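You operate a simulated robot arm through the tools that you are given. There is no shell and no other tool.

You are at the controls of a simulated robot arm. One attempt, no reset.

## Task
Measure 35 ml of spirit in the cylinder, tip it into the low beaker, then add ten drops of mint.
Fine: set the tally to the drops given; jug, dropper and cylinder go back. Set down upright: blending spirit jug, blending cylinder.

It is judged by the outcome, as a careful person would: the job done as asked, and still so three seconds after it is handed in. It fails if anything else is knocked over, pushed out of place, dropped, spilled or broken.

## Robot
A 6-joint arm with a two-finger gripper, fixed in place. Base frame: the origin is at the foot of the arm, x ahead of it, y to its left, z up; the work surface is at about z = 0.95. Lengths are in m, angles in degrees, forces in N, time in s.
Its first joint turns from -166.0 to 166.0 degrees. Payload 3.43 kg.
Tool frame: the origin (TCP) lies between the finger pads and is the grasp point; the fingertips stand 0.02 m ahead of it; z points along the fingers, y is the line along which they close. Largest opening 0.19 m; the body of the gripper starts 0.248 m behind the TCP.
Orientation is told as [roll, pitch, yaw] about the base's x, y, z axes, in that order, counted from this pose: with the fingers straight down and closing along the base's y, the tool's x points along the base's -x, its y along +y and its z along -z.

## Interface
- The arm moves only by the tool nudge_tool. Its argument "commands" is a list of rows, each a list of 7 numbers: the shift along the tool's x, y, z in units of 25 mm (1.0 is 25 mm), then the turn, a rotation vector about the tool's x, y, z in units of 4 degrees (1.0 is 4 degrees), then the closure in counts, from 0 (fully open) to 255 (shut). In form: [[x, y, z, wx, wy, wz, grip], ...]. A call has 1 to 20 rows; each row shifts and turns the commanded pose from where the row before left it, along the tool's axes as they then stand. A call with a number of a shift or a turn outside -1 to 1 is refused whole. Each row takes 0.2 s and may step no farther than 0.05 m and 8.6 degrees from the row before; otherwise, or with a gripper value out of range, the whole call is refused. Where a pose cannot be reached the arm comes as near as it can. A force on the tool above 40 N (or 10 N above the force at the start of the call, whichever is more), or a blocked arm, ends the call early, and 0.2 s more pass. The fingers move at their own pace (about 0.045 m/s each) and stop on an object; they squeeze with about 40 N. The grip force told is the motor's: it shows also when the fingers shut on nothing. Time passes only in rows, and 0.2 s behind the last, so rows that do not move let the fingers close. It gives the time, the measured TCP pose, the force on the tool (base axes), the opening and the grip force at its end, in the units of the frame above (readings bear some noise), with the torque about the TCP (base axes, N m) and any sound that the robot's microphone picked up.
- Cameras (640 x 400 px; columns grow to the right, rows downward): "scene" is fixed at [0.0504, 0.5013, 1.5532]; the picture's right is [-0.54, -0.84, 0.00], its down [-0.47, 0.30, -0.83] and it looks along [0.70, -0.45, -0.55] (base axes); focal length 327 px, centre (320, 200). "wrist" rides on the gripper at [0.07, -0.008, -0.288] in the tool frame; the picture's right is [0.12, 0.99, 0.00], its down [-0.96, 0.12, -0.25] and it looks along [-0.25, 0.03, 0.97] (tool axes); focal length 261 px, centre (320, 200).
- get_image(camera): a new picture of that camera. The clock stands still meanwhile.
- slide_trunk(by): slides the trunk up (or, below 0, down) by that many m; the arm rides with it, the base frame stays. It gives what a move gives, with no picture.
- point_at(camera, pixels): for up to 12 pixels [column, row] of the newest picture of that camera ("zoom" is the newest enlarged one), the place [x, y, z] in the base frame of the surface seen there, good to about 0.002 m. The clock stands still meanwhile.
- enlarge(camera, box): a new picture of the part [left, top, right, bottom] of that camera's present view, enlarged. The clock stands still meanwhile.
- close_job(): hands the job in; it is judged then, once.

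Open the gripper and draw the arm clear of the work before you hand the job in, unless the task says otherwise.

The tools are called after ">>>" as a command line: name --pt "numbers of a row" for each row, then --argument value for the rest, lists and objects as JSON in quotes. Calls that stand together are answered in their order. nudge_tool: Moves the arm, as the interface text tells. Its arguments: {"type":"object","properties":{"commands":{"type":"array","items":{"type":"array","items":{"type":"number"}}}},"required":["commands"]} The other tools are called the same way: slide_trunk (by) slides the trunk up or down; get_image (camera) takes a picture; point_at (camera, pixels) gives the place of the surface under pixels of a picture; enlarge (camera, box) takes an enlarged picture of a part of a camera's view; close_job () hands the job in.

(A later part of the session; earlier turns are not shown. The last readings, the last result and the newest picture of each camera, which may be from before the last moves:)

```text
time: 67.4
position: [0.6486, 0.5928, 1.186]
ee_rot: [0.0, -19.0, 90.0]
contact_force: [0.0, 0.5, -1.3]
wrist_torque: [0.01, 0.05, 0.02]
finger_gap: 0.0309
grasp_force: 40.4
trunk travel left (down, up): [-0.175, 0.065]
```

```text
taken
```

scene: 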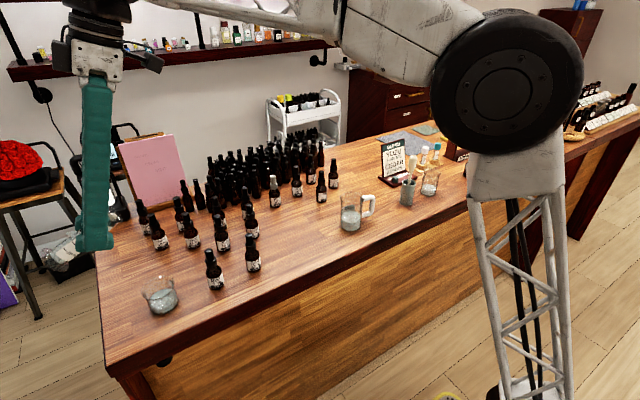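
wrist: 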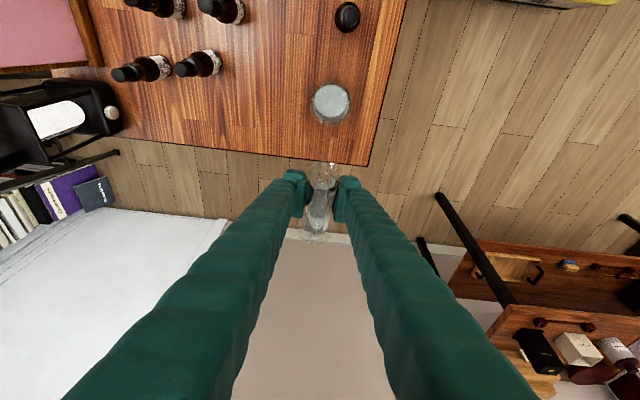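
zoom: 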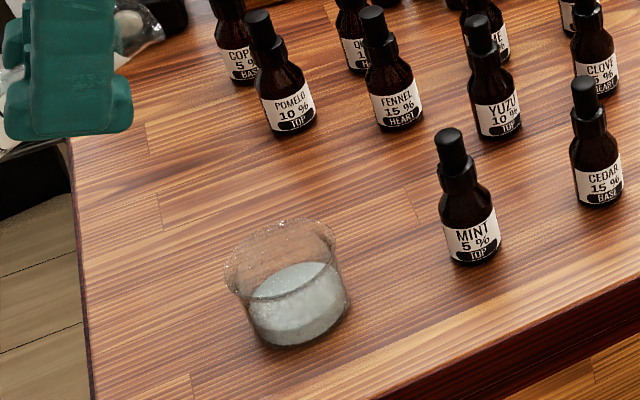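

I'm above and beyond the beaker. I check the beaker's centre from the wrist picture at (331,102).

>>> point_at --camera "wrist" --pixels '[[331, 100], [318, 100], [344, 100], [331, 88], [331, 112], [331, 106]]'

>>> enlarge --camera "wrist" --box '[280, 70, 380, 250]'

```text
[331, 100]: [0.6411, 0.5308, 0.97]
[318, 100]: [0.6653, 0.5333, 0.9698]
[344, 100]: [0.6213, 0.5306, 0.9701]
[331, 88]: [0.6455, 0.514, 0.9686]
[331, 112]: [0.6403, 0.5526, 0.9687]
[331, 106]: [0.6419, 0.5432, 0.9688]
```

```text
2.22 times, centred on (330, 160) of wrist
```

zoom: 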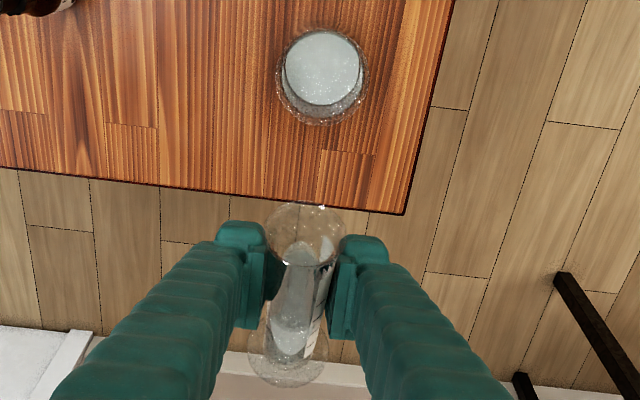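

Beaker centre is about (0.642, 0.531). I align x and lower to z≈1.08 with the cylinder still at 64°.

>>> nudge_tool --pt "0.3256 0.26 0.9455 0 0 0 230" --pt "0.3256 0 0.9455 0 0 0 230" --pt "0.3256 0 0.9455 0 0 0 230" --pt "0.3256 0 0.9455 0 0 0 230" --pt "0.2 0 0.18 0 0 0 230" --pt "0 0 0 0 0 0 230"

>>> get_image --camera "scene"

>>> enlarge --camera "wrist" --box '[260, 100, 400, 240]'

>>> enlarge --camera "scene" --box '[90, 230, 210, 330]'

```text
time: 68.8
position: [0.6408, 0.5895, 1.0816]
ee_rot: [0.0, -19.0, 90.0]
contact_force: [-0.2, -0.6, -1.6]
wrist_torque: [-0.08, -0.01, 0.01]
finger_gap: 0.0308
grasp_force: 40.5
trunk travel left (down, up): [-0.175, 0.065]
```

```text
taken
```

scene: 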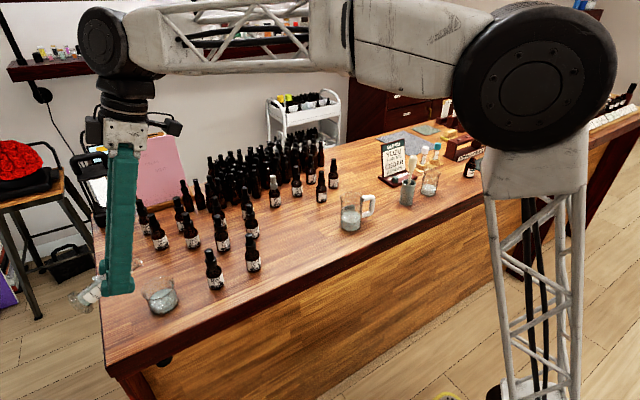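

```text
2.86 times, centred on (330, 170) of wrist
```

zoom: 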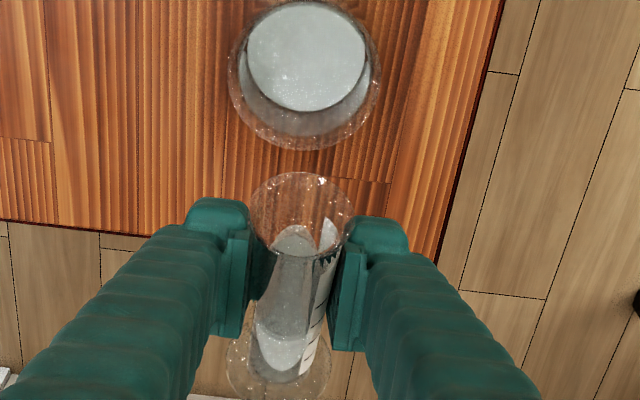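

```text
4.00 times, centred on (150, 280) of scene
```

zoom: 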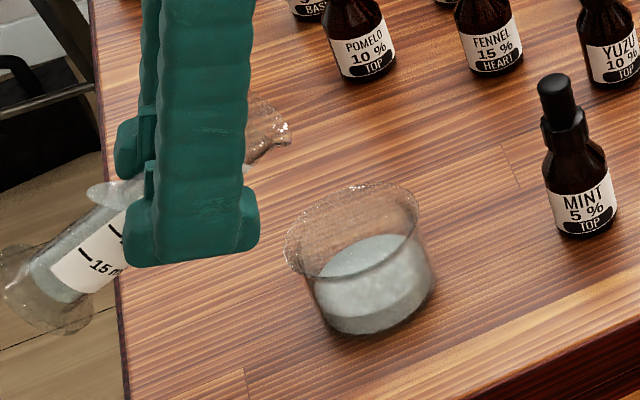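

The lip is over the beaker. I tilt the cylinder on to 80° and watch.

>>> nudge_tool --pt "0 0 0 0 -1 0 230" --pt "0 0 0 0 -1 0 230" --pt "0 0 0 0 -1 0 230" --pt "0 0 0 0 -0.75 0 230"

>>> enlarge --camera "scene" --box '[90, 230, 210, 330]'

>>> enlarge --camera "wrist" --box '[260, 100, 400, 240]'

```text
time: 69.8
position: [0.6417, 0.5902, 1.0831]
ee_rot: [-0.1, -34.0, 89.9]
contact_force: [-0.5, 0.0, -1.2]
wrist_torque: [-0.05, 0.01, 0.01]
finger_gap: 0.031
grasp_force: 39.8
trunk travel left (down, up): [-0.175, 0.065]
```

```text
4.00 times, centred on (150, 280) of scene
```

zoom: 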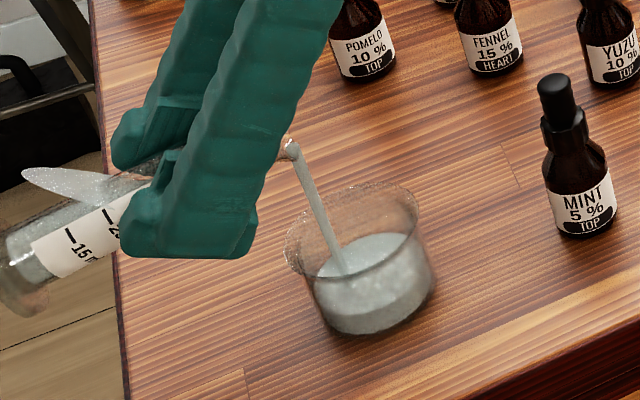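

```text
2.86 times, centred on (330, 170) of wrist
```

zoom: 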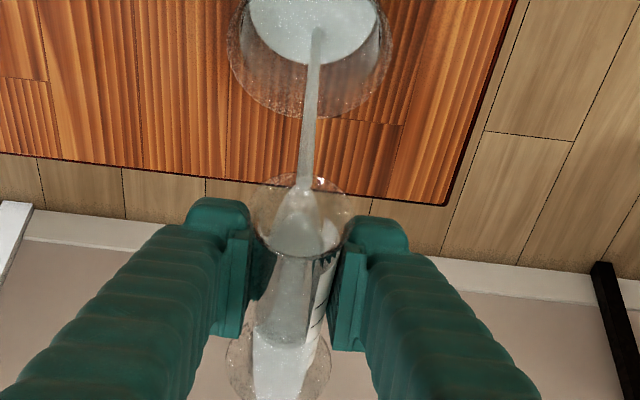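

The stream lands inside the beaker. I shift 8 mm toward its centre and keep tilting slowly.

>>> nudge_tool --pt "0.133 0 -0.09 0 0 0 230" --pt "0.133 0 -0.09 0 0 0 230" --pt "0 0 0 0 0 0 230" --pt "0 0 0 0 -0.5 0 230" --pt "0 0 0 0 0 0 230" --pt "0 0 0 0 -0.5 0 230" --pt "0 0 0 0 0 0 230"

>>> enlarge --camera "scene" --box '[90, 230, 210, 330]'

>>> enlarge --camera "wrist" --box '[260, 80, 400, 240]'

```text
time: 71.4
position: [0.6392, 0.5811, 1.0819]
ee_rot: [0.1, -37.9, 90.0]
contact_force: [0.3, 0.0, -1.6]
wrist_torque: [-0.07, -0.03, -0.01]
finger_gap: 0.0308
grasp_force: 40.0
trunk travel left (down, up): [-0.175, 0.065]
```

```text
4.00 times, centred on (150, 280) of scene
```

zoom: 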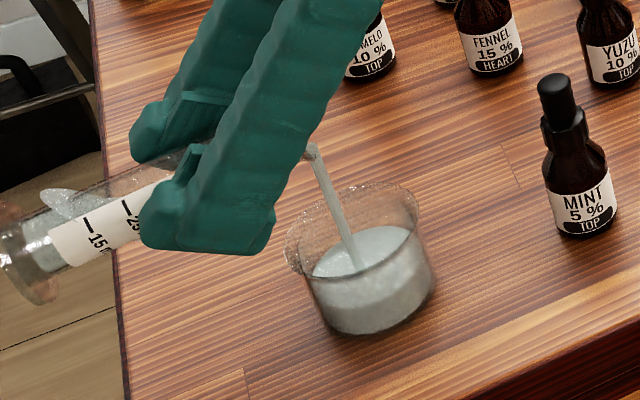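

```text
2.50 times, centred on (330, 160) of wrist
```

zoom: 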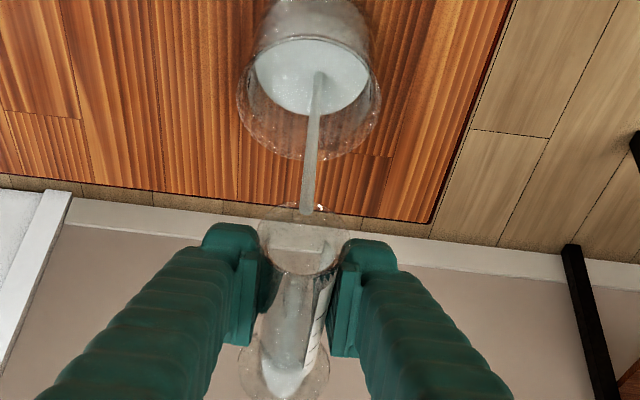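

The beaker fills without spill. I go on tilting slowly toward 107° to empty the cylinder.

>>> nudge_tool --pt "0 0 0 0 -0.5 0 230" --pt "0 0 0 0 0 0 230" --pt "0 0 0 0 -0.5 0 230" --pt "0 0 0 0 0 0 230" --pt "0 0 0 0 -0.5 0 230" --pt "0 0 0 0 0 0 230" --pt "0 0 0 0 -0.5 0 230" --pt "0 0 0 0 0 0 230" --pt "0 0 0 0 0 0 230"

>>> enlarge --camera "scene" --box '[90, 230, 210, 330]'

>>> enlarge --camera "wrist" --box '[260, 80, 400, 240]'

```text
time: 73.4
position: [0.6412, 0.5816, 1.0807]
ee_rot: [0.0, -46.0, 90.0]
contact_force: [0.2, 0.8, -0.7]
wrist_torque: [0.0, 0.0, -0.01]
finger_gap: 0.0304
grasp_force: 40.2
trunk travel left (down, up): [-0.175, 0.065]
```

```text
4.00 times, centred on (150, 280) of scene
```

zoom: 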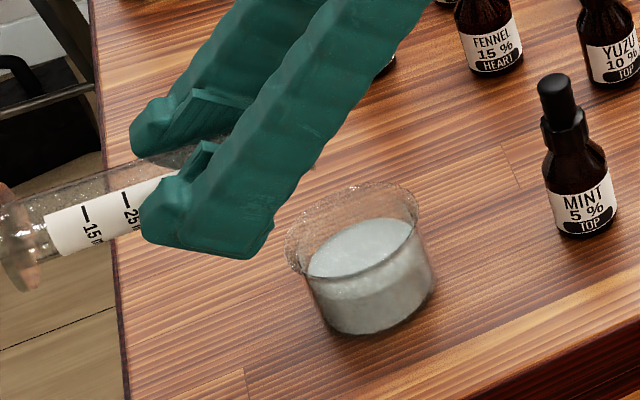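

```text
2.50 times, centred on (330, 160) of wrist
```

zoom: 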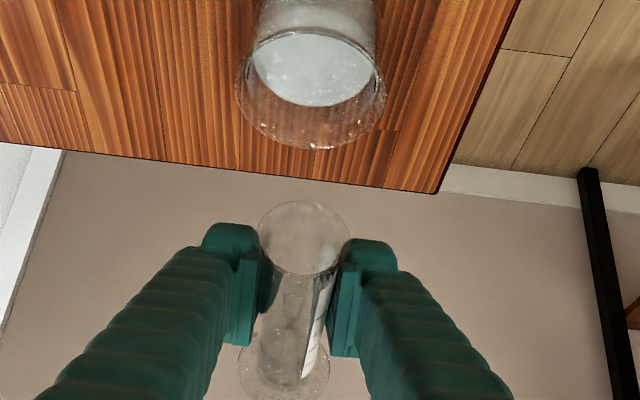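

It looks empty at 91°. I tilt on to about 105° and hold a second for the last drops.

>>> nudge_tool --pt "0 0 0 0 -1 0 230" --pt "0 0 0 0 -1 0 230" --pt "0 0 0 0 -1 0 230" --pt "0 0 0 0 -0.5 0 230" --pt "0 0 0 0 0 0 230" --pt "0 0 0 0 0 0 230" --pt "0 0 0 0 0 0 230" --pt "0 0 0 0 0 0 230" --pt "0 0 0 0 0 0 230"

>>> enlarge --camera "scene" --box '[90, 230, 210, 330]'

>>> enlarge --camera "wrist" --box '[260, 120, 400, 240]'

```text
time: 75.4
position: [0.6423, 0.5814, 1.081]
ee_rot: [0.1, -60.0, 90.0]
contact_force: [0.7, 0.7, -1.3]
wrist_torque: [-0.03, 0.01, -0.04]
finger_gap: 0.0309
grasp_force: 40.3
trunk travel left (down, up): [-0.175, 0.065]
```

```text
4.00 times, centred on (150, 280) of scene
```

zoom: 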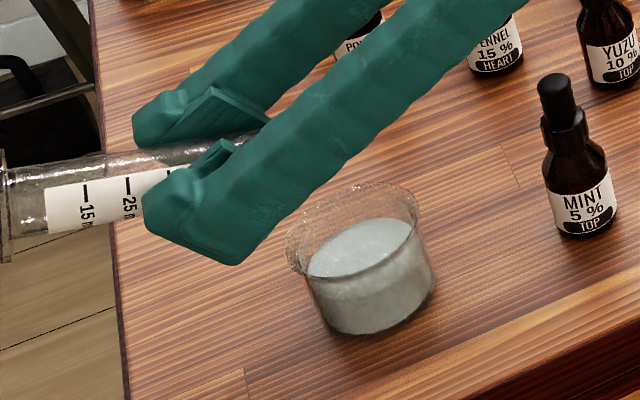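

```text
3.33 times, centred on (330, 180) of wrist
```

zoom: 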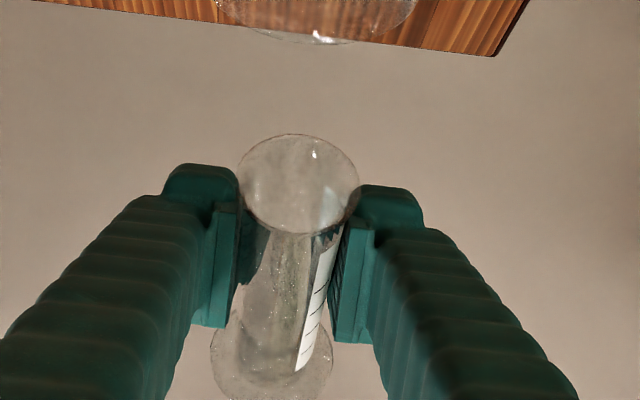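

The cylinder is empty. I tilt back to 64°, rise and start the way back.

>>> nudge_tool --pt "0 0 0 0 1 0 230" --pt "0 0 0 0 1 0 230" --pt "0 0 0 0 1 0 230" --pt "0 0 0 0 1 0 230" --pt "0 0 0 0 1 0 230" --pt "0 0 0 0 1 0 230" --pt "0 0 0 0 1 0 230" --pt "0 0 0 0 1 0 230" --pt "0 0 0 0 1 0 230" --pt "0 0 0 0 1 0 230" --pt "0 0 0 0 0.25 0 230" --pt "-0.3256 0 -0.9455 0 0 0 230" --pt "-0.3256 0 -0.9455 0 0 0 230" --pt "-0.3256 0 -0.9455 0 0 0 230" --pt "-0.3256 0 -0.9455 0 0 0 230" --pt "0.9455 0 -0.3256 0 0 0 230" --pt "0.9455 0 -0.3256 0 0 0 230" --pt "0.9455 0 -0.3256 0 0 0 230" --pt "0.9455 0 -0.3256 0 0 0 230"

>>> enlarge --camera "scene" --box '[110, 210, 230, 330]'

```text
time: 79.4
position: [0.6386, 0.4806, 1.1837]
ee_rot: [0.0, -19.0, 90.0]
contact_force: [0.7, 0.4, -0.6]
wrist_torque: [-0.09, 0.05, 0.0]
finger_gap: 0.0309
grasp_force: 40.3
trunk travel left (down, up): [-0.175, 0.065]
```

```text
3.33 times, centred on (170, 270) of scene
```

zoom: 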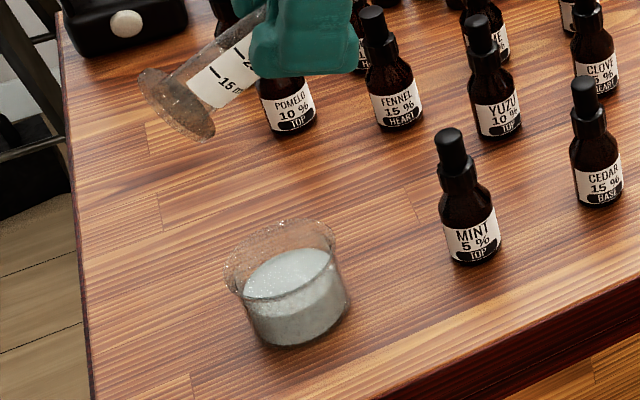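

Beaker is fine. I carry the cylinder back to y≈0.171.

>>> nudge_tool --pt "0.9455 0 -0.3256 0 0 0 230" --pt "0.9455 0 -0.3256 0 0 0 230" --pt "0.9455 0 -0.3256 0 0 0 230" --pt "0.9455 0 -0.3256 0 0 0 230" --pt "0.9455 0 -0.3256 0 0 0 230" --pt "0.9455 0 -0.3256 0 0 0 230" --pt "0.9455 0 -0.3256 0 0 0 230" --pt "0.9455 0 -0.3256 0 0 0 230" --pt "0.9455 0 -0.3256 0 0 0 230" --pt "0.9455 0 -0.3256 0 0 0 230" --pt "0.9455 0 -0.3256 0 0 0 230" --pt "0.9455 0 -0.3256 0 0 0 230" --pt "0.378 0 -0.13 0 0 0 230" --pt "0.26 0 0.756 0 0 0 230" --pt "0 0 0 0 0 0 230"

>>> nudge_tool --pt "0 0 0 0 1 0 230" --pt "0 0 0 0 1 0 230" --pt "0 0 0 0 1 0 230" --pt "0 0 0 0 1 0 230" --pt "0 0 0 0 1 0 230" --pt "0 0 0 0 1 0 230" --pt "0 0 0 0 1 0 230" --pt "0 0 0 0 1 0 230" --pt "0 0 0 0 1 0 230" --pt "0 0 0 0 1 0 230" --pt "0 0 0 0 1 0 230" --pt "0 0 0 0 1 0 230" --pt "0 0 0 0 1 0 230" --pt "0 0 0 0 1 0 230" --pt "0 0 0 0 1 0 230" --pt "0 0 0 0 1 0 230" --pt "0 0 0 0 0 0 230"

>>> get_image --camera "scene"

>>> enlarge --camera "scene" --box '[240, 130, 360, 260]'

```text
time: 82.6
position: [0.6391, 0.1721, 1.1613]
ee_rot: [0.0, -19.0, 90.0]
contact_force: [0.1, 0.7, 0.5]
wrist_torque: [-0.06, -0.03, -0.01]
finger_gap: 0.0307
grasp_force: 40.2
trunk travel left (down, up): [-0.175, 0.065]
```

```text
time: 86.2
position: [0.6408, 0.1723, 1.1611]
ee_rot: [0.0, 45.1, 90.1]
contact_force: [0.5, -0.2, -1.0]
wrist_torque: [-0.03, -0.01, 0.0]
finger_gap: 0.0307
grasp_force: 39.7
trunk travel left (down, up): [-0.175, 0.065]
```

```text
taken
```

scene: 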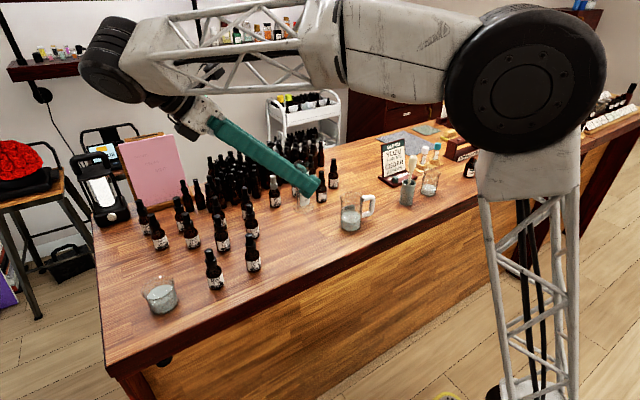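

```text
3.08 times, centred on (300, 195) of scene
```

zoom: 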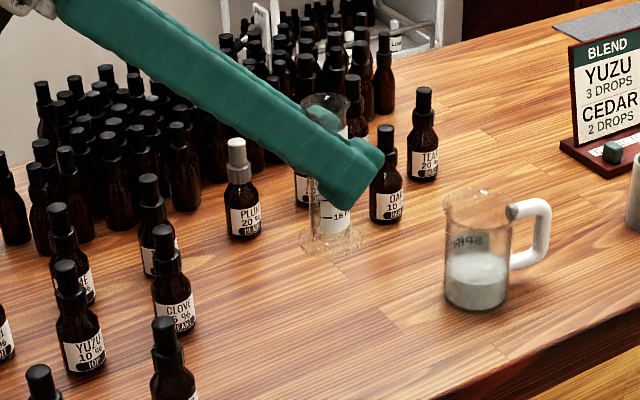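

Upright over its place. I lower to just above the table.

>>> nudge_tool --pt "-0.707 0.05 0.707 0 0 0 230" --pt "-0.707 0 0.707 0 0 0 230" --pt "-0.707 0 0.707 0 0 0 230" --pt "-0.707 0 0.707 0 0 0 230" --pt "-0.53 0 0.53 0 0 0 230" --pt "0 0 0 0 0 0 230"

>>> enlarge --camera "scene" --box '[255, 180, 345, 260]'

```text
time: 87.6
position: [0.6412, 0.172, 1.0433]
ee_rot: [0.0, 45.0, 90.1]
contact_force: [-0.4, 0.0, -1.5]
wrist_torque: [-0.01, -0.04, -0.02]
finger_gap: 0.0309
grasp_force: 39.8
trunk travel left (down, up): [-0.175, 0.065]
```

```text
5.00 times, centred on (300, 220) of scene
```

zoom: 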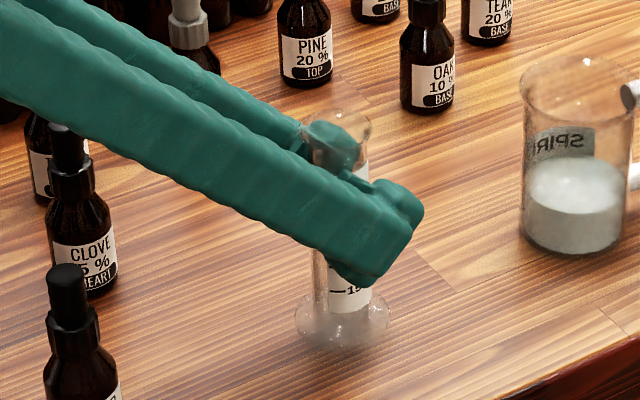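

About 11 mm to go; I lower in small steps while watching the force.

>>> nudge_tool --pt "-0.14 0.08 0.14 0 0 0 230" --pt "-0.085 0 0.085 0 0 0 230" --pt "-0.04 0 0.04 0 0 0 230" --pt "0 0 0 0 0 0 230"

```text
time: 88.6
position: [0.6372, 0.1727, 1.0329]
ee_rot: [0.1, 44.9, 89.9]
contact_force: [0.1, -0.5, -0.6]
wrist_torque: [0.0, -0.05, 0.0]
finger_gap: 0.0306
grasp_force: 40.2
trunk travel left (down, up): [-0.175, 0.065]
```

>>> nudge_tool --pt "-0.028 0 0.028 0 0 0 230" --pt "0 0 0 0 0 0 230"

```text
time: 89.2
position: [0.6373, 0.1723, 1.0319]
ee_rot: [0.0, 45.0, 89.9]
contact_force: [0.1, 0.5, 8.1]
wrist_torque: [0.13, -0.18, 0.0]
finger_gap: 0.0308
grasp_force: 39.8
trunk travel left (down, up): [-0.175, 0.065]
```

The table takes 8 N, so the cylinder stands. I look once at it, then open slowly.

>>> nudge_tool --pt "0 0 0 0 0 0 215" --pt "0 0 0 0 0 0 210" --pt "0 0 0 0 0 0 205" --pt "0 0 0 0 0 0 195" --pt "0 0 0 0 0 0 180" --pt "0 0 0 0 0 0 160" --pt "0 0 0 0 0 0 160"

>>> enlarge --camera "scene" --box '[255, 180, 345, 260]'

>>> enlarge --camera "wrist" --box '[220, 100, 420, 240]'

```text
time: 90.8
position: [0.6376, 0.1724, 1.0323]
ee_rot: [0.0, 45.0, 90.0]
contact_force: [-0.4, 0.5, -0.6]
wrist_torque: [-0.02, 0.02, 0.0]
finger_gap: 0.0709
grasp_force: 0.1
trunk travel left (down, up): [-0.175, 0.065]
```

```text
5.00 times, centred on (300, 220) of scene
```

zoom: 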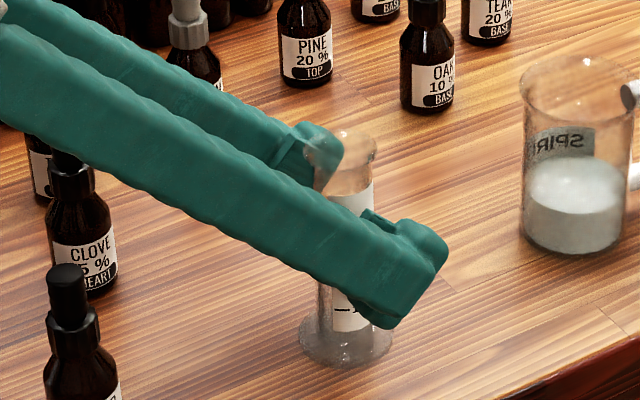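

```text
2.86 times, centred on (320, 170) of wrist
```

zoom: 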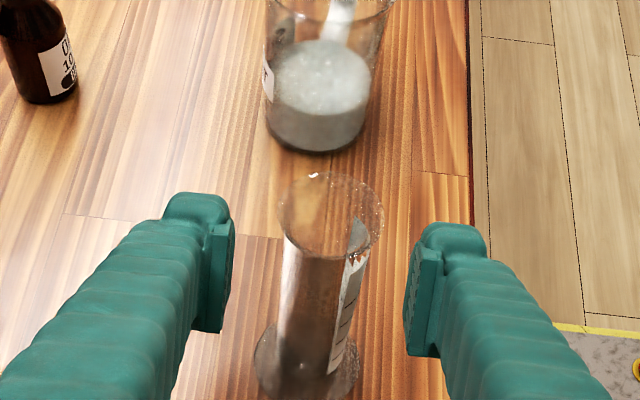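

The cylinder stands upright, empty, in its place. I back out along the fingers and bring the hand vertical.

>>> nudge_tool --pt "0 0 -1 0 0 0 160" --pt "0 0 -1 0 0 0 160" --pt "0 0 -1 0 0 0 160" --pt "0 0 -1 0 0 0 160" --pt "0.5 0 -0.5 0 -1 0 160" --pt "0.5 0 -0.5 0 -1 0 160" --pt "0.3 0 -0.7 0 -1 0 160" --pt "0 0 -0.8 0 -1 0 160" --pt "0 0 -0.8 0 -1 0 160" --pt "0 0 0 0 -1 0 160" --pt "0 0 0 0 -1 0 160" --pt "0 0 0 0 -1 0 160" --pt "0 0 0 0 -1 0 160" --pt "0 0 0 0 -1 0 160" --pt "0 0 0 0 -1 0 160" --pt "0 0 0 0 -0.25 0 160" --pt "0 0 0 0 0 0 160"

>>> get_image --camera "scene"

>>> get_image --camera "wrist"

```text
time: 94.4
position: [0.636, 0.2661, 1.1914]
ee_rot: [0.0, 0.0, 90.0]
contact_force: [0.3, 0.3, 0.1]
wrist_torque: [0.03, 0.02, 0.04]
finger_gap: 0.0707
grasp_force: 0.0
trunk travel left (down, up): [-0.175, 0.065]
```

```text
taken
```

scene: 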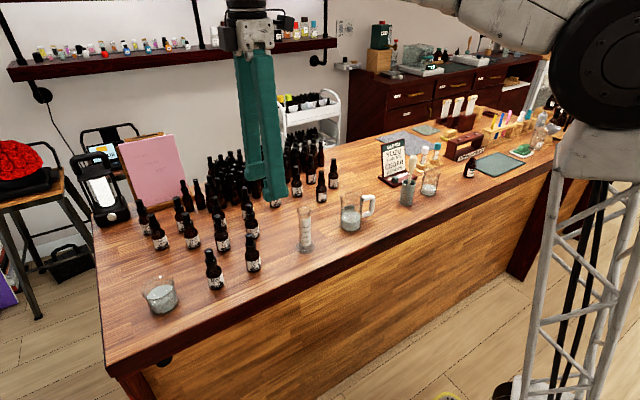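

```text
taken
```

wrist: 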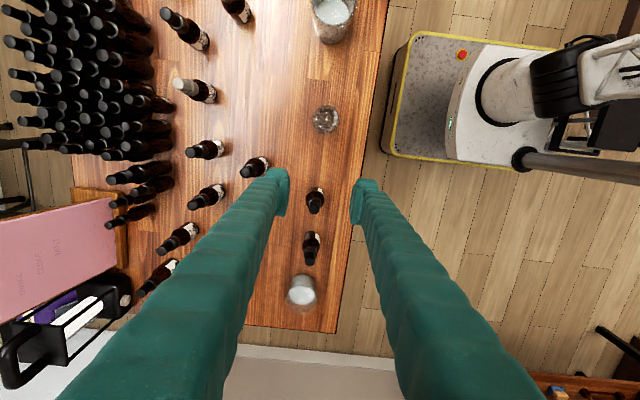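

Now the mint. I measure its bulb and collar from both cameras.

>>> enlarge --camera "scene" --box '[200, 245, 232, 293]'

>>> point_at --camera "zoom" --pixels '[[285, 55], [285, 75], [285, 100], [290, 130], [290, 155], [290, 175], [295, 200], [295, 225], [300, 260], [310, 300], [320, 350], [262, 110]]'

>>> enlarge --camera "wrist" --box '[290, 220, 340, 310]'

>>> point_at --camera "zoom" --pixels '[[295, 290], [305, 290], [310, 280], [300, 300], [295, 310], [285, 290], [310, 240], [310, 200]]'

```text
8.33 times, centred on (216, 269) of scene
```

zoom: 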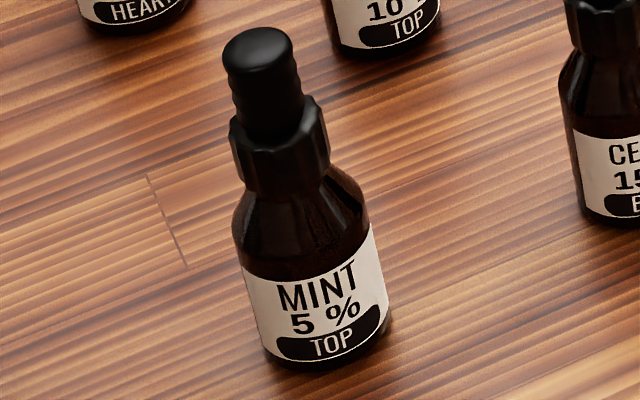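

```text
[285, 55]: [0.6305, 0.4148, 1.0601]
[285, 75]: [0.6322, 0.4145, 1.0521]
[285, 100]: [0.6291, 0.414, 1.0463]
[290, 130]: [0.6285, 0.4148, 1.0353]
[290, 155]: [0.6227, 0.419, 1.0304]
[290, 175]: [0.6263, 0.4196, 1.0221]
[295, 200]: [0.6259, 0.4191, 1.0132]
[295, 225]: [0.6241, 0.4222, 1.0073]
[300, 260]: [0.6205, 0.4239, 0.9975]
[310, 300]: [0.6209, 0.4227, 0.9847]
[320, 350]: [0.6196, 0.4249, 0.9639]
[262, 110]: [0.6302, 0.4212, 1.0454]
```

```text
4.44 times, centred on (315, 265) of wrist
```

zoom: 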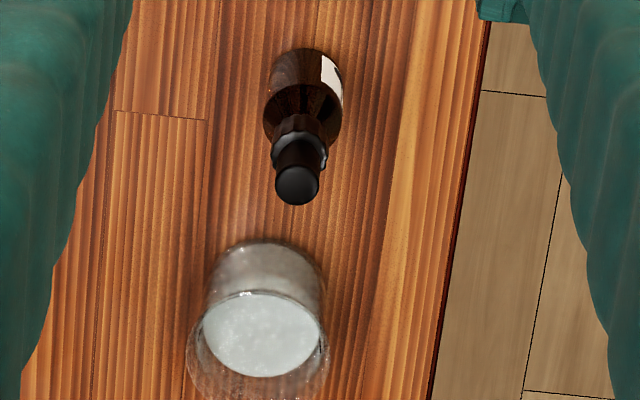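

```text
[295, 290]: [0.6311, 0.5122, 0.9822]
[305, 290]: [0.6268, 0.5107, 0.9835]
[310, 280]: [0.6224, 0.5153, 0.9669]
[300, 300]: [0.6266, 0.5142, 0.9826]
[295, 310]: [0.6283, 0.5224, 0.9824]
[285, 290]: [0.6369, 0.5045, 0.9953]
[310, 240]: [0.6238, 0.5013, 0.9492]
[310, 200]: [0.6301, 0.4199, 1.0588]
```

Mint axis is about (0.636, 0.416); bulb spans z≈1.037–1.066 above the collar. I hover over it.

>>> nudge_tool --pt "-1 0 0 0 0 0 185" --pt "-1 0 0 0 0 0 185" --pt "-1 0 0 0 0 0 185" --pt "-1 0 0 0 0 0 185" --pt "-1 0 0 0 0 0 185" --pt "-1 0 0 0 0 0 185" --pt "0 0 1 0 0 0 185" --pt "0 0 1 0 0 0 185" --pt "0 0 0 0 0 0 185"

>>> enlarge --camera "wrist" --box '[250, 120, 390, 260]'

>>> enlarge --camera "scene" --box '[160, 200, 260, 300]'

```text
time: 96.4
position: [0.6379, 0.4163, 1.1412]
ee_rot: [0.0, 0.0, 90.1]
contact_force: [0.3, -0.2, -0.1]
wrist_torque: [0.01, -0.03, 0.02]
finger_gap: 0.0524
grasp_force: 0.1
trunk travel left (down, up): [-0.175, 0.065]
```

```text
2.86 times, centred on (320, 190) of wrist
```

zoom: 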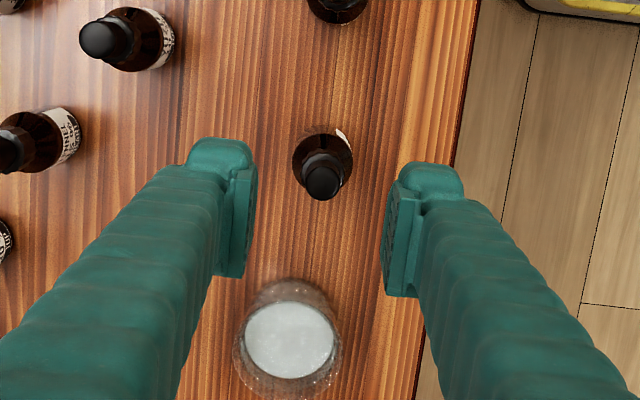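

```text
4.00 times, centred on (210, 250) of scene
```

zoom: 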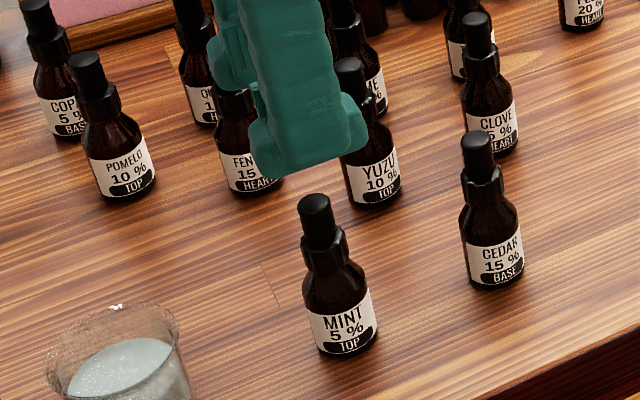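

Bulb top is at (0.6365, 0.4168), well centred. I descend to 10 mm above the gripping height and look.

>>> nudge_tool --pt "0 0.05 1 0 0 0 195" --pt "0 0 1 0 0 0 195" --pt "0 0 0.8 0 0 0 195" --pt "0 0 0 0 0 0 195"

>>> enlarge --camera "wrist" --box '[250, 140, 390, 260]'

>>> enlarge --camera "scene" --box '[185, 230, 245, 300]'

```text
time: 97.4
position: [0.6369, 0.4167, 1.0721]
ee_rot: [0.1, 0.0, 90.0]
contact_force: [0.1, -0.3, 0.5]
wrist_torque: [0.0, -0.03, -0.03]
finger_gap: 0.0447
grasp_force: 0.1
trunk travel left (down, up): [-0.175, 0.065]
```

```text
3.33 times, centred on (320, 200) of wrist
```

zoom: 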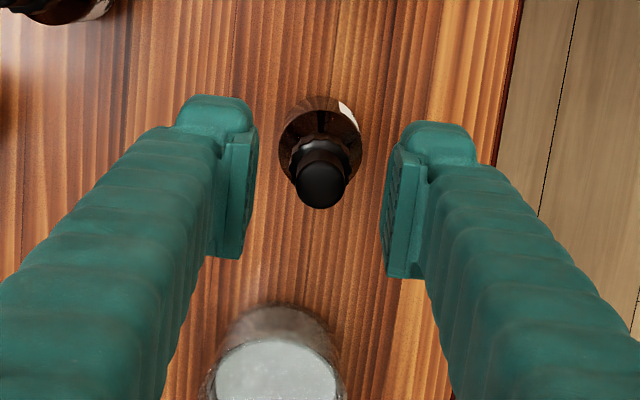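

```text
5.71 times, centred on (215, 265) of scene
```

zoom: 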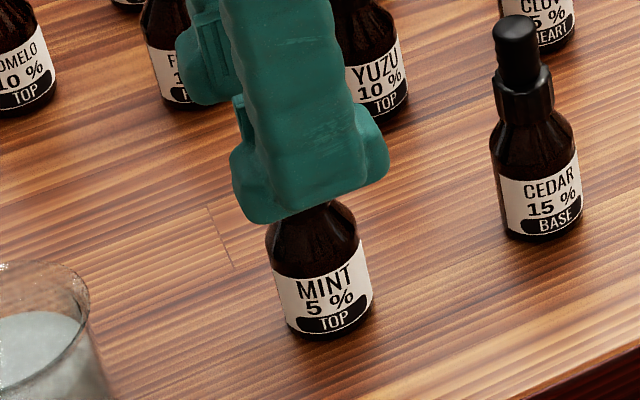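

The bulb is between the pads. I descend 12 mm so that the tips stay just above the collar.

>>> nudge_tool --pt "0 0 0.3 0 0 0 205" --pt "0 0 0.18 0 0 0 215" --pt "0 0 0 0 0 0 221" --pt "0 0 0 0 0 0 221"

>>> enlarge --camera "wrist" --box '[280, 160, 360, 230]'

>>> enlarge --camera "scene" --box '[185, 230, 245, 300]'

```text
time: 98.4
position: [0.6358, 0.4165, 1.0585]
ee_rot: [0.0, 0.0, 90.1]
contact_force: [-0.6, 0.3, -0.2]
wrist_torque: [-0.01, -0.03, 0.0]
finger_gap: 0.0252
grasp_force: 0.1
trunk travel left (down, up): [-0.175, 0.065]
```

```text
5.71 times, centred on (320, 195) of wrist
```

zoom: 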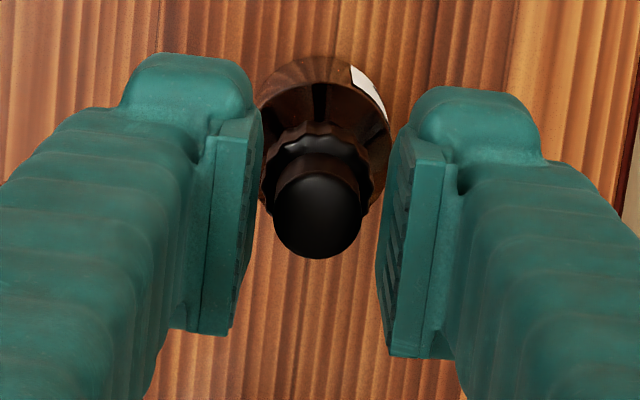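

```text
5.71 times, centred on (215, 265) of scene
```

zoom: 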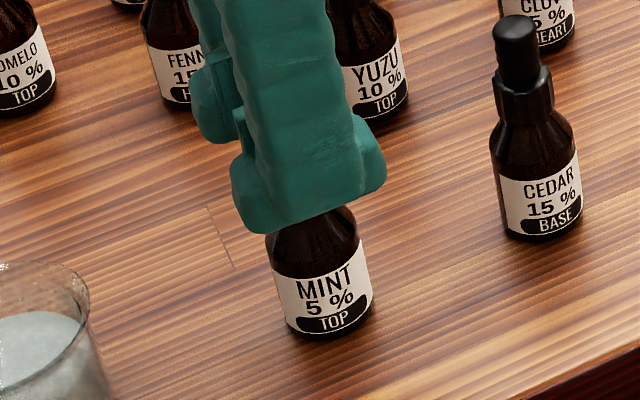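

Well centred with a 25 mm gap. I raise 1 mm and close step by step, watching gap, force and sound.

>>> nudge_tool --pt "0 0 -0.05 0 0 0 225" --pt "0 0 0 0 0 0 228" --pt "0 0 0 0 0 0 228"

>>> nudge_tool --pt "0 0 0 0 0 0 230" --pt "0 0 0 0 0 0 230"

>>> nudge_tool --pt "0 0 0 0 0 0 232" --pt "0 0 0 0 0 0 232"

```text
time: 99.2
position: [0.6362, 0.4161, 1.0607]
ee_rot: [0.0, 0.1, 90.0]
contact_force: [0.2, -0.3, -0.3]
wrist_torque: [0.02, 0.02, 0.0]
finger_gap: 0.02
grasp_force: 0.0
trunk travel left (down, up): [-0.175, 0.065]
```

```text
time: 99.8
position: [0.6367, 0.4158, 1.06]
ee_rot: [0.1, 0.1, 90.0]
contact_force: [0.1, -0.7, 0.1]
wrist_torque: [-0.01, 0.02, -0.01]
finger_gap: 0.0188
grasp_force: 0.0
trunk travel left (down, up): [-0.175, 0.065]
```

```text
time: 100.4
position: [0.6363, 0.4163, 1.0593]
ee_rot: [0.0, 0.0, 90.0]
contact_force: [-0.2, 0.5, -0.3]
wrist_torque: [-0.02, 0.01, 0.01]
finger_gap: 0.0175
grasp_force: 0.2
trunk travel left (down, up): [-0.175, 0.065]
```

Still no contact at 17.5 mm; I close further in small steps.

>>> nudge_tool --pt "0 0 0 0 0 0 233" --pt "0 0 0 0 0 0 233"

>>> nudge_tool --pt "0 0 0 0 0 0 234" --pt "0 0 0 0 0 0 234"

>>> enlarge --camera "wrist" --box '[280, 160, 360, 230]'

```text
time: 101.0
position: [0.6369, 0.4165, 1.0593]
ee_rot: [0.1, 0.0, 90.0]
contact_force: [-0.5, -0.6, -0.1]
wrist_torque: [-0.01, 0.0, 0.0]
finger_gap: 0.0178
grasp_force: 0.2
trunk travel left (down, up): [-0.175, 0.065]
```

```text
time: 101.6
position: [0.6358, 0.4162, 1.0593]
ee_rot: [0.1, 0.0, 90.0]
contact_force: [0.2, 0.7, -0.3]
wrist_torque: [-0.01, -0.01, 0.0]
finger_gap: 0.0169
grasp_force: 0.8
trunk travel left (down, up): [-0.175, 0.065]
```

```text
5.71 times, centred on (320, 195) of wrist
```

zoom: 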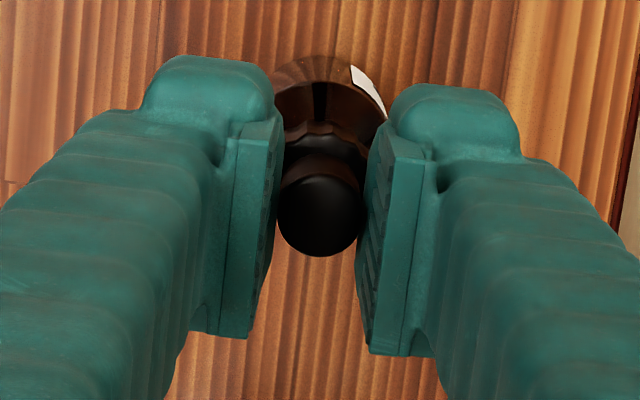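

The bulb is soft: light contact at 16.9 mm with 0.8 N. Still inside the bottle it is safe to test, so I squeeze on and listen.

>>> nudge_tool --pt "0 0 0 0 0 0 236" --pt "0 0 0 0 0 0 236"

>>> nudge_tool --pt "0 0 0 0 0 0 238" --pt "0 0 0 0 0 0 238"

>>> nudge_tool --pt "0 0 0 0 0 0 240" --pt "0 0 0 0 0 0 240"

```text
time: 102.2
position: [0.6362, 0.4164, 1.0587]
ee_rot: [0.0, 0.0, 90.0]
contact_force: [-0.5, -0.4, 0.9]
wrist_torque: [0.01, -0.06, 0.0]
finger_gap: 0.0155
grasp_force: 20.1
trunk travel left (down, up): [-0.175, 0.065]
```

```text
time: 102.8
position: [0.6357, 0.4158, 1.0589]
ee_rot: [-0.1, 0.1, 90.0]
contact_force: [-0.5, -0.4, -0.4]
wrist_torque: [0.0, 0.01, -0.05]
finger_gap: 0.0138
grasp_force: 24.2
trunk travel left (down, up): [-0.175, 0.065]
```

```text
time: 103.4
position: [0.6365, 0.4165, 1.0599]
ee_rot: [0.0, 0.0, 90.0]
contact_force: [-0.1, -0.6, 0.7]
wrist_torque: [0.03, -0.01, 0.0]
finger_gap: 0.014
grasp_force: 23.9
trunk travel left (down, up): [-0.175, 0.065]
```

Force rises to ~24 N at 14 mm. I squeeze fully to learn the range.

>>> nudge_tool --pt "0 0 0 0 0 0 244" --pt "0 0 0 0 0 0 244"

>>> nudge_tool --pt "0 0 0 0 0 0 250" --pt "0 0 0 0 0 0 250"

>>> enlarge --camera "wrist" --box '[280, 160, 360, 230]'

```text
time: 104.0
position: [0.6359, 0.4158, 1.0597]
ee_rot: [-0.1, 0.0, 89.9]
contact_force: [0.1, 0.1, 0.7]
wrist_torque: [0.01, -0.02, 0.01]
finger_gap: 0.0141
grasp_force: 24.2
trunk travel left (down, up): [-0.175, 0.065]
```

```text
time: 104.6
position: [0.6372, 0.4168, 1.0597]
ee_rot: [0.1, 0.0, 90.0]
contact_force: [-0.9, 0.3, 0.3]
wrist_torque: [-0.01, 0.03, 0.02]
finger_gap: 0.0139
grasp_force: 23.9
trunk travel left (down, up): [-0.175, 0.065]
```

```text
5.71 times, centred on (320, 195) of wrist
```

zoom: 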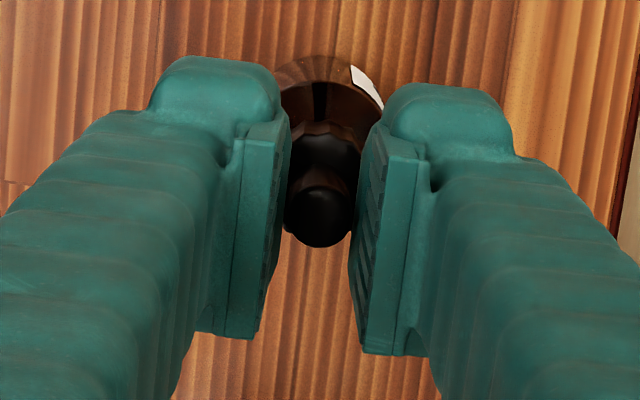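

Fully squeezed the bulb stops at 13.9 mm. I release slowly (drawing liquid, if it works like a real one) and then hold it lightly.

>>> nudge_tool --pt "0 0 0 0 0 0 236" --pt "0 0 0 0 0 0 234" --pt "0 0 0 0 0 0 234" --pt "0 0 0 0 0 0 234"

>>> nudge_tool --pt "0 0 0 0 0 0 235" --pt "0 0 0 0 0 0 235" --pt "0 0 0 0 0 0 235"

```text
time: 105.6
position: [0.6367, 0.4165, 1.0594]
ee_rot: [0.1, -0.1, 90.1]
contact_force: [-0.3, -1.0, -0.4]
wrist_torque: [0.01, 0.01, 0.01]
finger_gap: 0.0165
grasp_force: 4.3
trunk travel left (down, up): [-0.175, 0.065]
```

```text
time: 106.4
position: [0.6369, 0.417, 1.0596]
ee_rot: [0.0, 0.0, 90.0]
contact_force: [0.0, 0.0, 0.0]
wrist_torque: [0.01, 0.01, -0.03]
finger_gap: 0.0163
grasp_force: 7.9
trunk travel left (down, up): [-0.175, 0.065]
```

Held with about 8 N at 16.3 mm. I lift 15 mm gently to see whether the dropper slides out of the bottle.

>>> nudge_tool --pt "0 0 -0.2 0 0 0 235" --pt "0 0 -0.2 0 0 0 235" --pt "0 0 -0.2 0 0 0 235" --pt "0 0 0 0 0 0 235"

>>> enlarge --camera "scene" --box '[185, 230, 245, 300]'

>>> enlarge --camera "wrist" --box '[280, 150, 360, 220]'

```text
time: 107.4
position: [0.6363, 0.4162, 1.075]
ee_rot: [-0.1, 0.0, 90.0]
contact_force: [-0.5, 0.3, 0.7]
wrist_torque: [0.01, 0.01, 0.01]
finger_gap: 0.0165
grasp_force: 4.2
trunk travel left (down, up): [-0.175, 0.065]
```

```text
5.71 times, centred on (215, 265) of scene
```

zoom: 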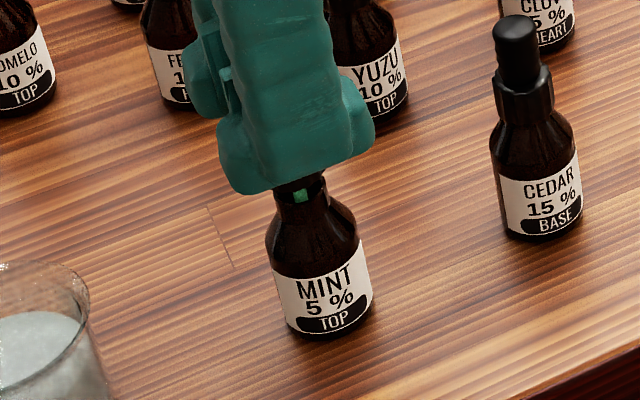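

```text
5.71 times, centred on (320, 185) of wrist
```

zoom: 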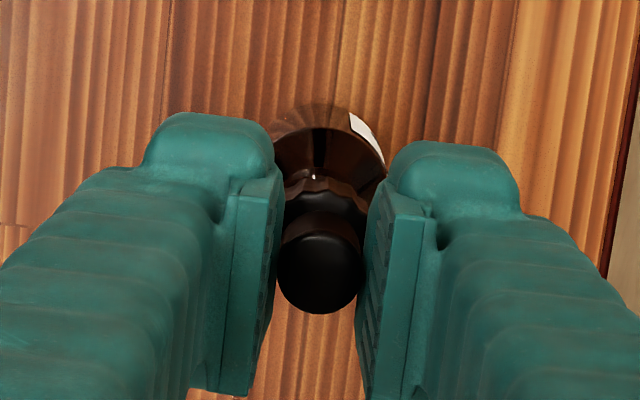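

The dropper slid out, and green liquid shows in its pipette at zoom (300,195). I keep this grip and lift it clear.

>>> nudge_tool --pt "0 0 -0.4 0 0 0 235" --pt "0 0 -0.4 0 0 0 235" --pt "0 0 -0.4 0 0 0 235" --pt "0 0 -0.4 0 0 0 235" --pt "0 0 -0.4 0 0 0 235" --pt "0 0 -0.4 0 0 0 235" --pt "0 0 -0.4 0 0 0 235" --pt "0 0 -0.4 0 0 0 235" --pt "0 0 0 0 0 0 235"

>>> enlarge --camera "scene" --box '[175, 210, 245, 300]'

```text
time: 109.4
position: [0.6371, 0.4165, 1.1545]
ee_rot: [-0.1, -0.1, 89.9]
contact_force: [0.4, 0.2, 0.0]
wrist_torque: [-0.01, 0.02, 0.02]
finger_gap: 0.0162
grasp_force: 7.7
trunk travel left (down, up): [-0.175, 0.065]
```

```text
4.44 times, centred on (210, 255) of scene
```

zoom: 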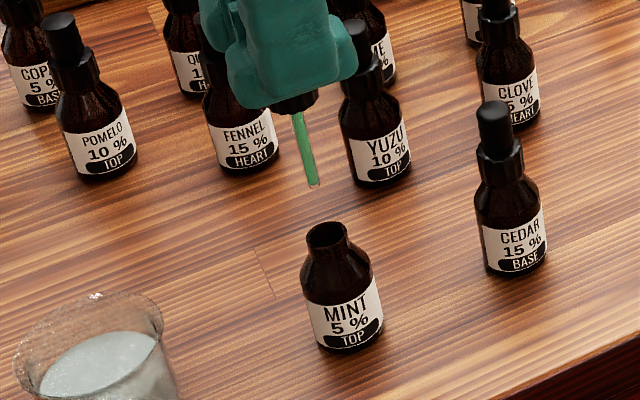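

The pipette is full of green mint; its tip is ~93 mm below the TCP (z≈1.06). I carry it to above the beaker centre.

>>> nudge_tool --pt "-0.6 -0.04 0 0 0 0 235" --pt "-0.8 -0.04 0 0 0 0 235" --pt "-0.8 -0.04 0 0 0 0 235" --pt "-0.8 -0.04 0 0 0 0 235" --pt "-0.8 -0.04 0 0 0 0 235" --pt "-0.8 0 0 0 0 0 235" --pt "0 0 0 0 0 0 235"

>>> enlarge --camera "scene" --box '[120, 230, 200, 320]'

>>> get_image --camera "wrist"

```text
time: 111.0
position: [0.6439, 0.5322, 1.1546]
ee_rot: [0.0, 0.0, 90.1]
contact_force: [-0.1, -0.2, 0.0]
wrist_torque: [-0.01, 0.01, 0.0]
finger_gap: 0.0167
grasp_force: 4.4
trunk travel left (down, up): [-0.175, 0.065]
```

```text
4.44 times, centred on (160, 275) of scene
```

zoom: 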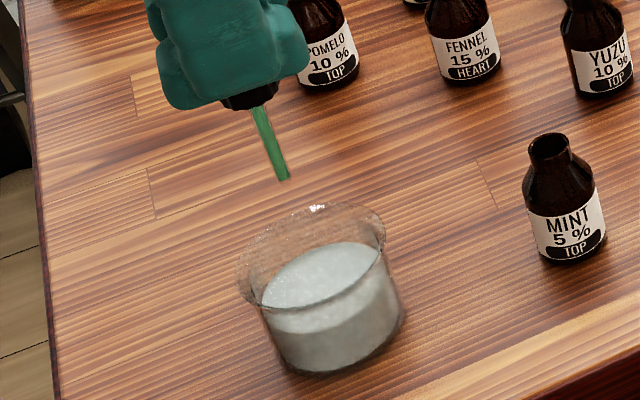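

```text
taken
```

wrist: 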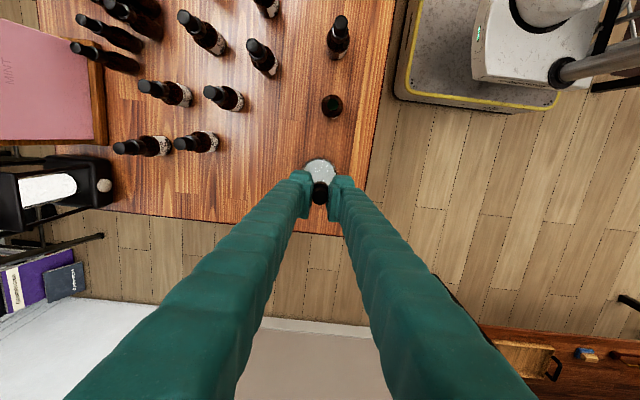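

The tip is above the beaker's centre. I lower it to about 20 mm above the rim.

>>> nudge_tool --pt "0 0 0.5 0 0 0 235" --pt "0 0 0.5 0 0 0 235" --pt "0 0 0.4 0 0 0 235" --pt "0 0 0 0 0 0 235"

>>> enlarge --camera "scene" --box '[130, 245, 190, 320]'

```text
time: 112.0
position: [0.6423, 0.532, 1.1205]
ee_rot: [0.0, 0.0, 90.0]
contact_force: [0.1, -0.2, 0.0]
wrist_torque: [-0.01, -0.01, -0.01]
finger_gap: 0.0165
grasp_force: 7.8
trunk travel left (down, up): [-0.175, 0.065]
```

```text
5.33 times, centred on (160, 282) of scene
```

zoom: 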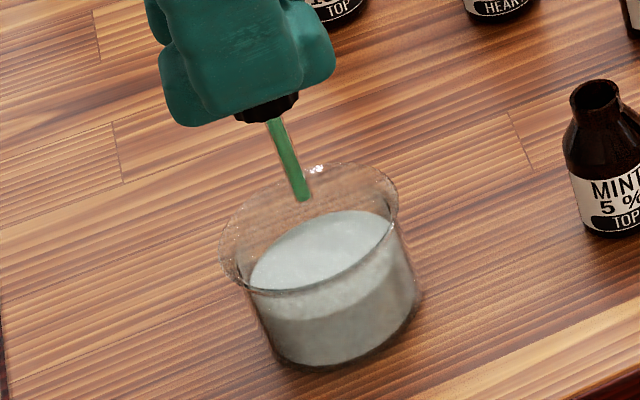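

Now I squeeze by one count at a time over the beaker and listen for drops.

>>> nudge_tool --pt "0 0 0 0 0 0 236"

>>> enlarge --camera "scene" --box '[130, 245, 190, 320]'

```text
time: 112.4
position: [0.6429, 0.5322, 1.1195]
ee_rot: [0.1, 0.0, 90.0]
contact_force: [0.6, -0.3, -0.3]
wrist_torque: [-0.01, 0.0, 0.02]
finger_gap: 0.0149
grasp_force: 23.7
trunk travel left (down, up): [-0.175, 0.065]
```

```text
5.33 times, centred on (160, 282) of scene
```

zoom: 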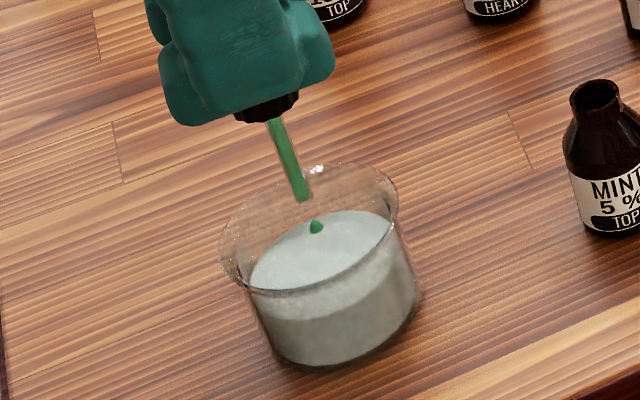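

One green drop is falling at zoom (316,226). I relax at once and look whether more come.

>>> nudge_tool --pt "0 0 0 0 0 0 234"

>>> enlarge --camera "scene" --box '[130, 245, 190, 320]'

```text
time: 112.8
position: [0.6422, 0.5313, 1.1192]
ee_rot: [0.1, 0.0, 90.0]
contact_force: [0.4, 0.2, 0.2]
wrist_torque: [0.0, 0.0, 0.0]
finger_gap: 0.0166
grasp_force: 1.0
trunk travel left (down, up): [-0.175, 0.065]
```

```text
5.33 times, centred on (160, 282) of scene
```

zoom: 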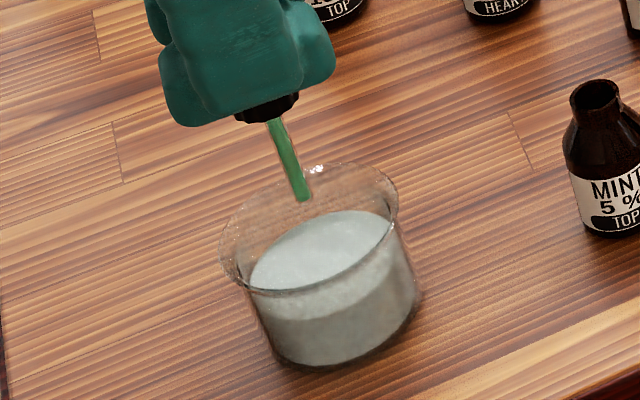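

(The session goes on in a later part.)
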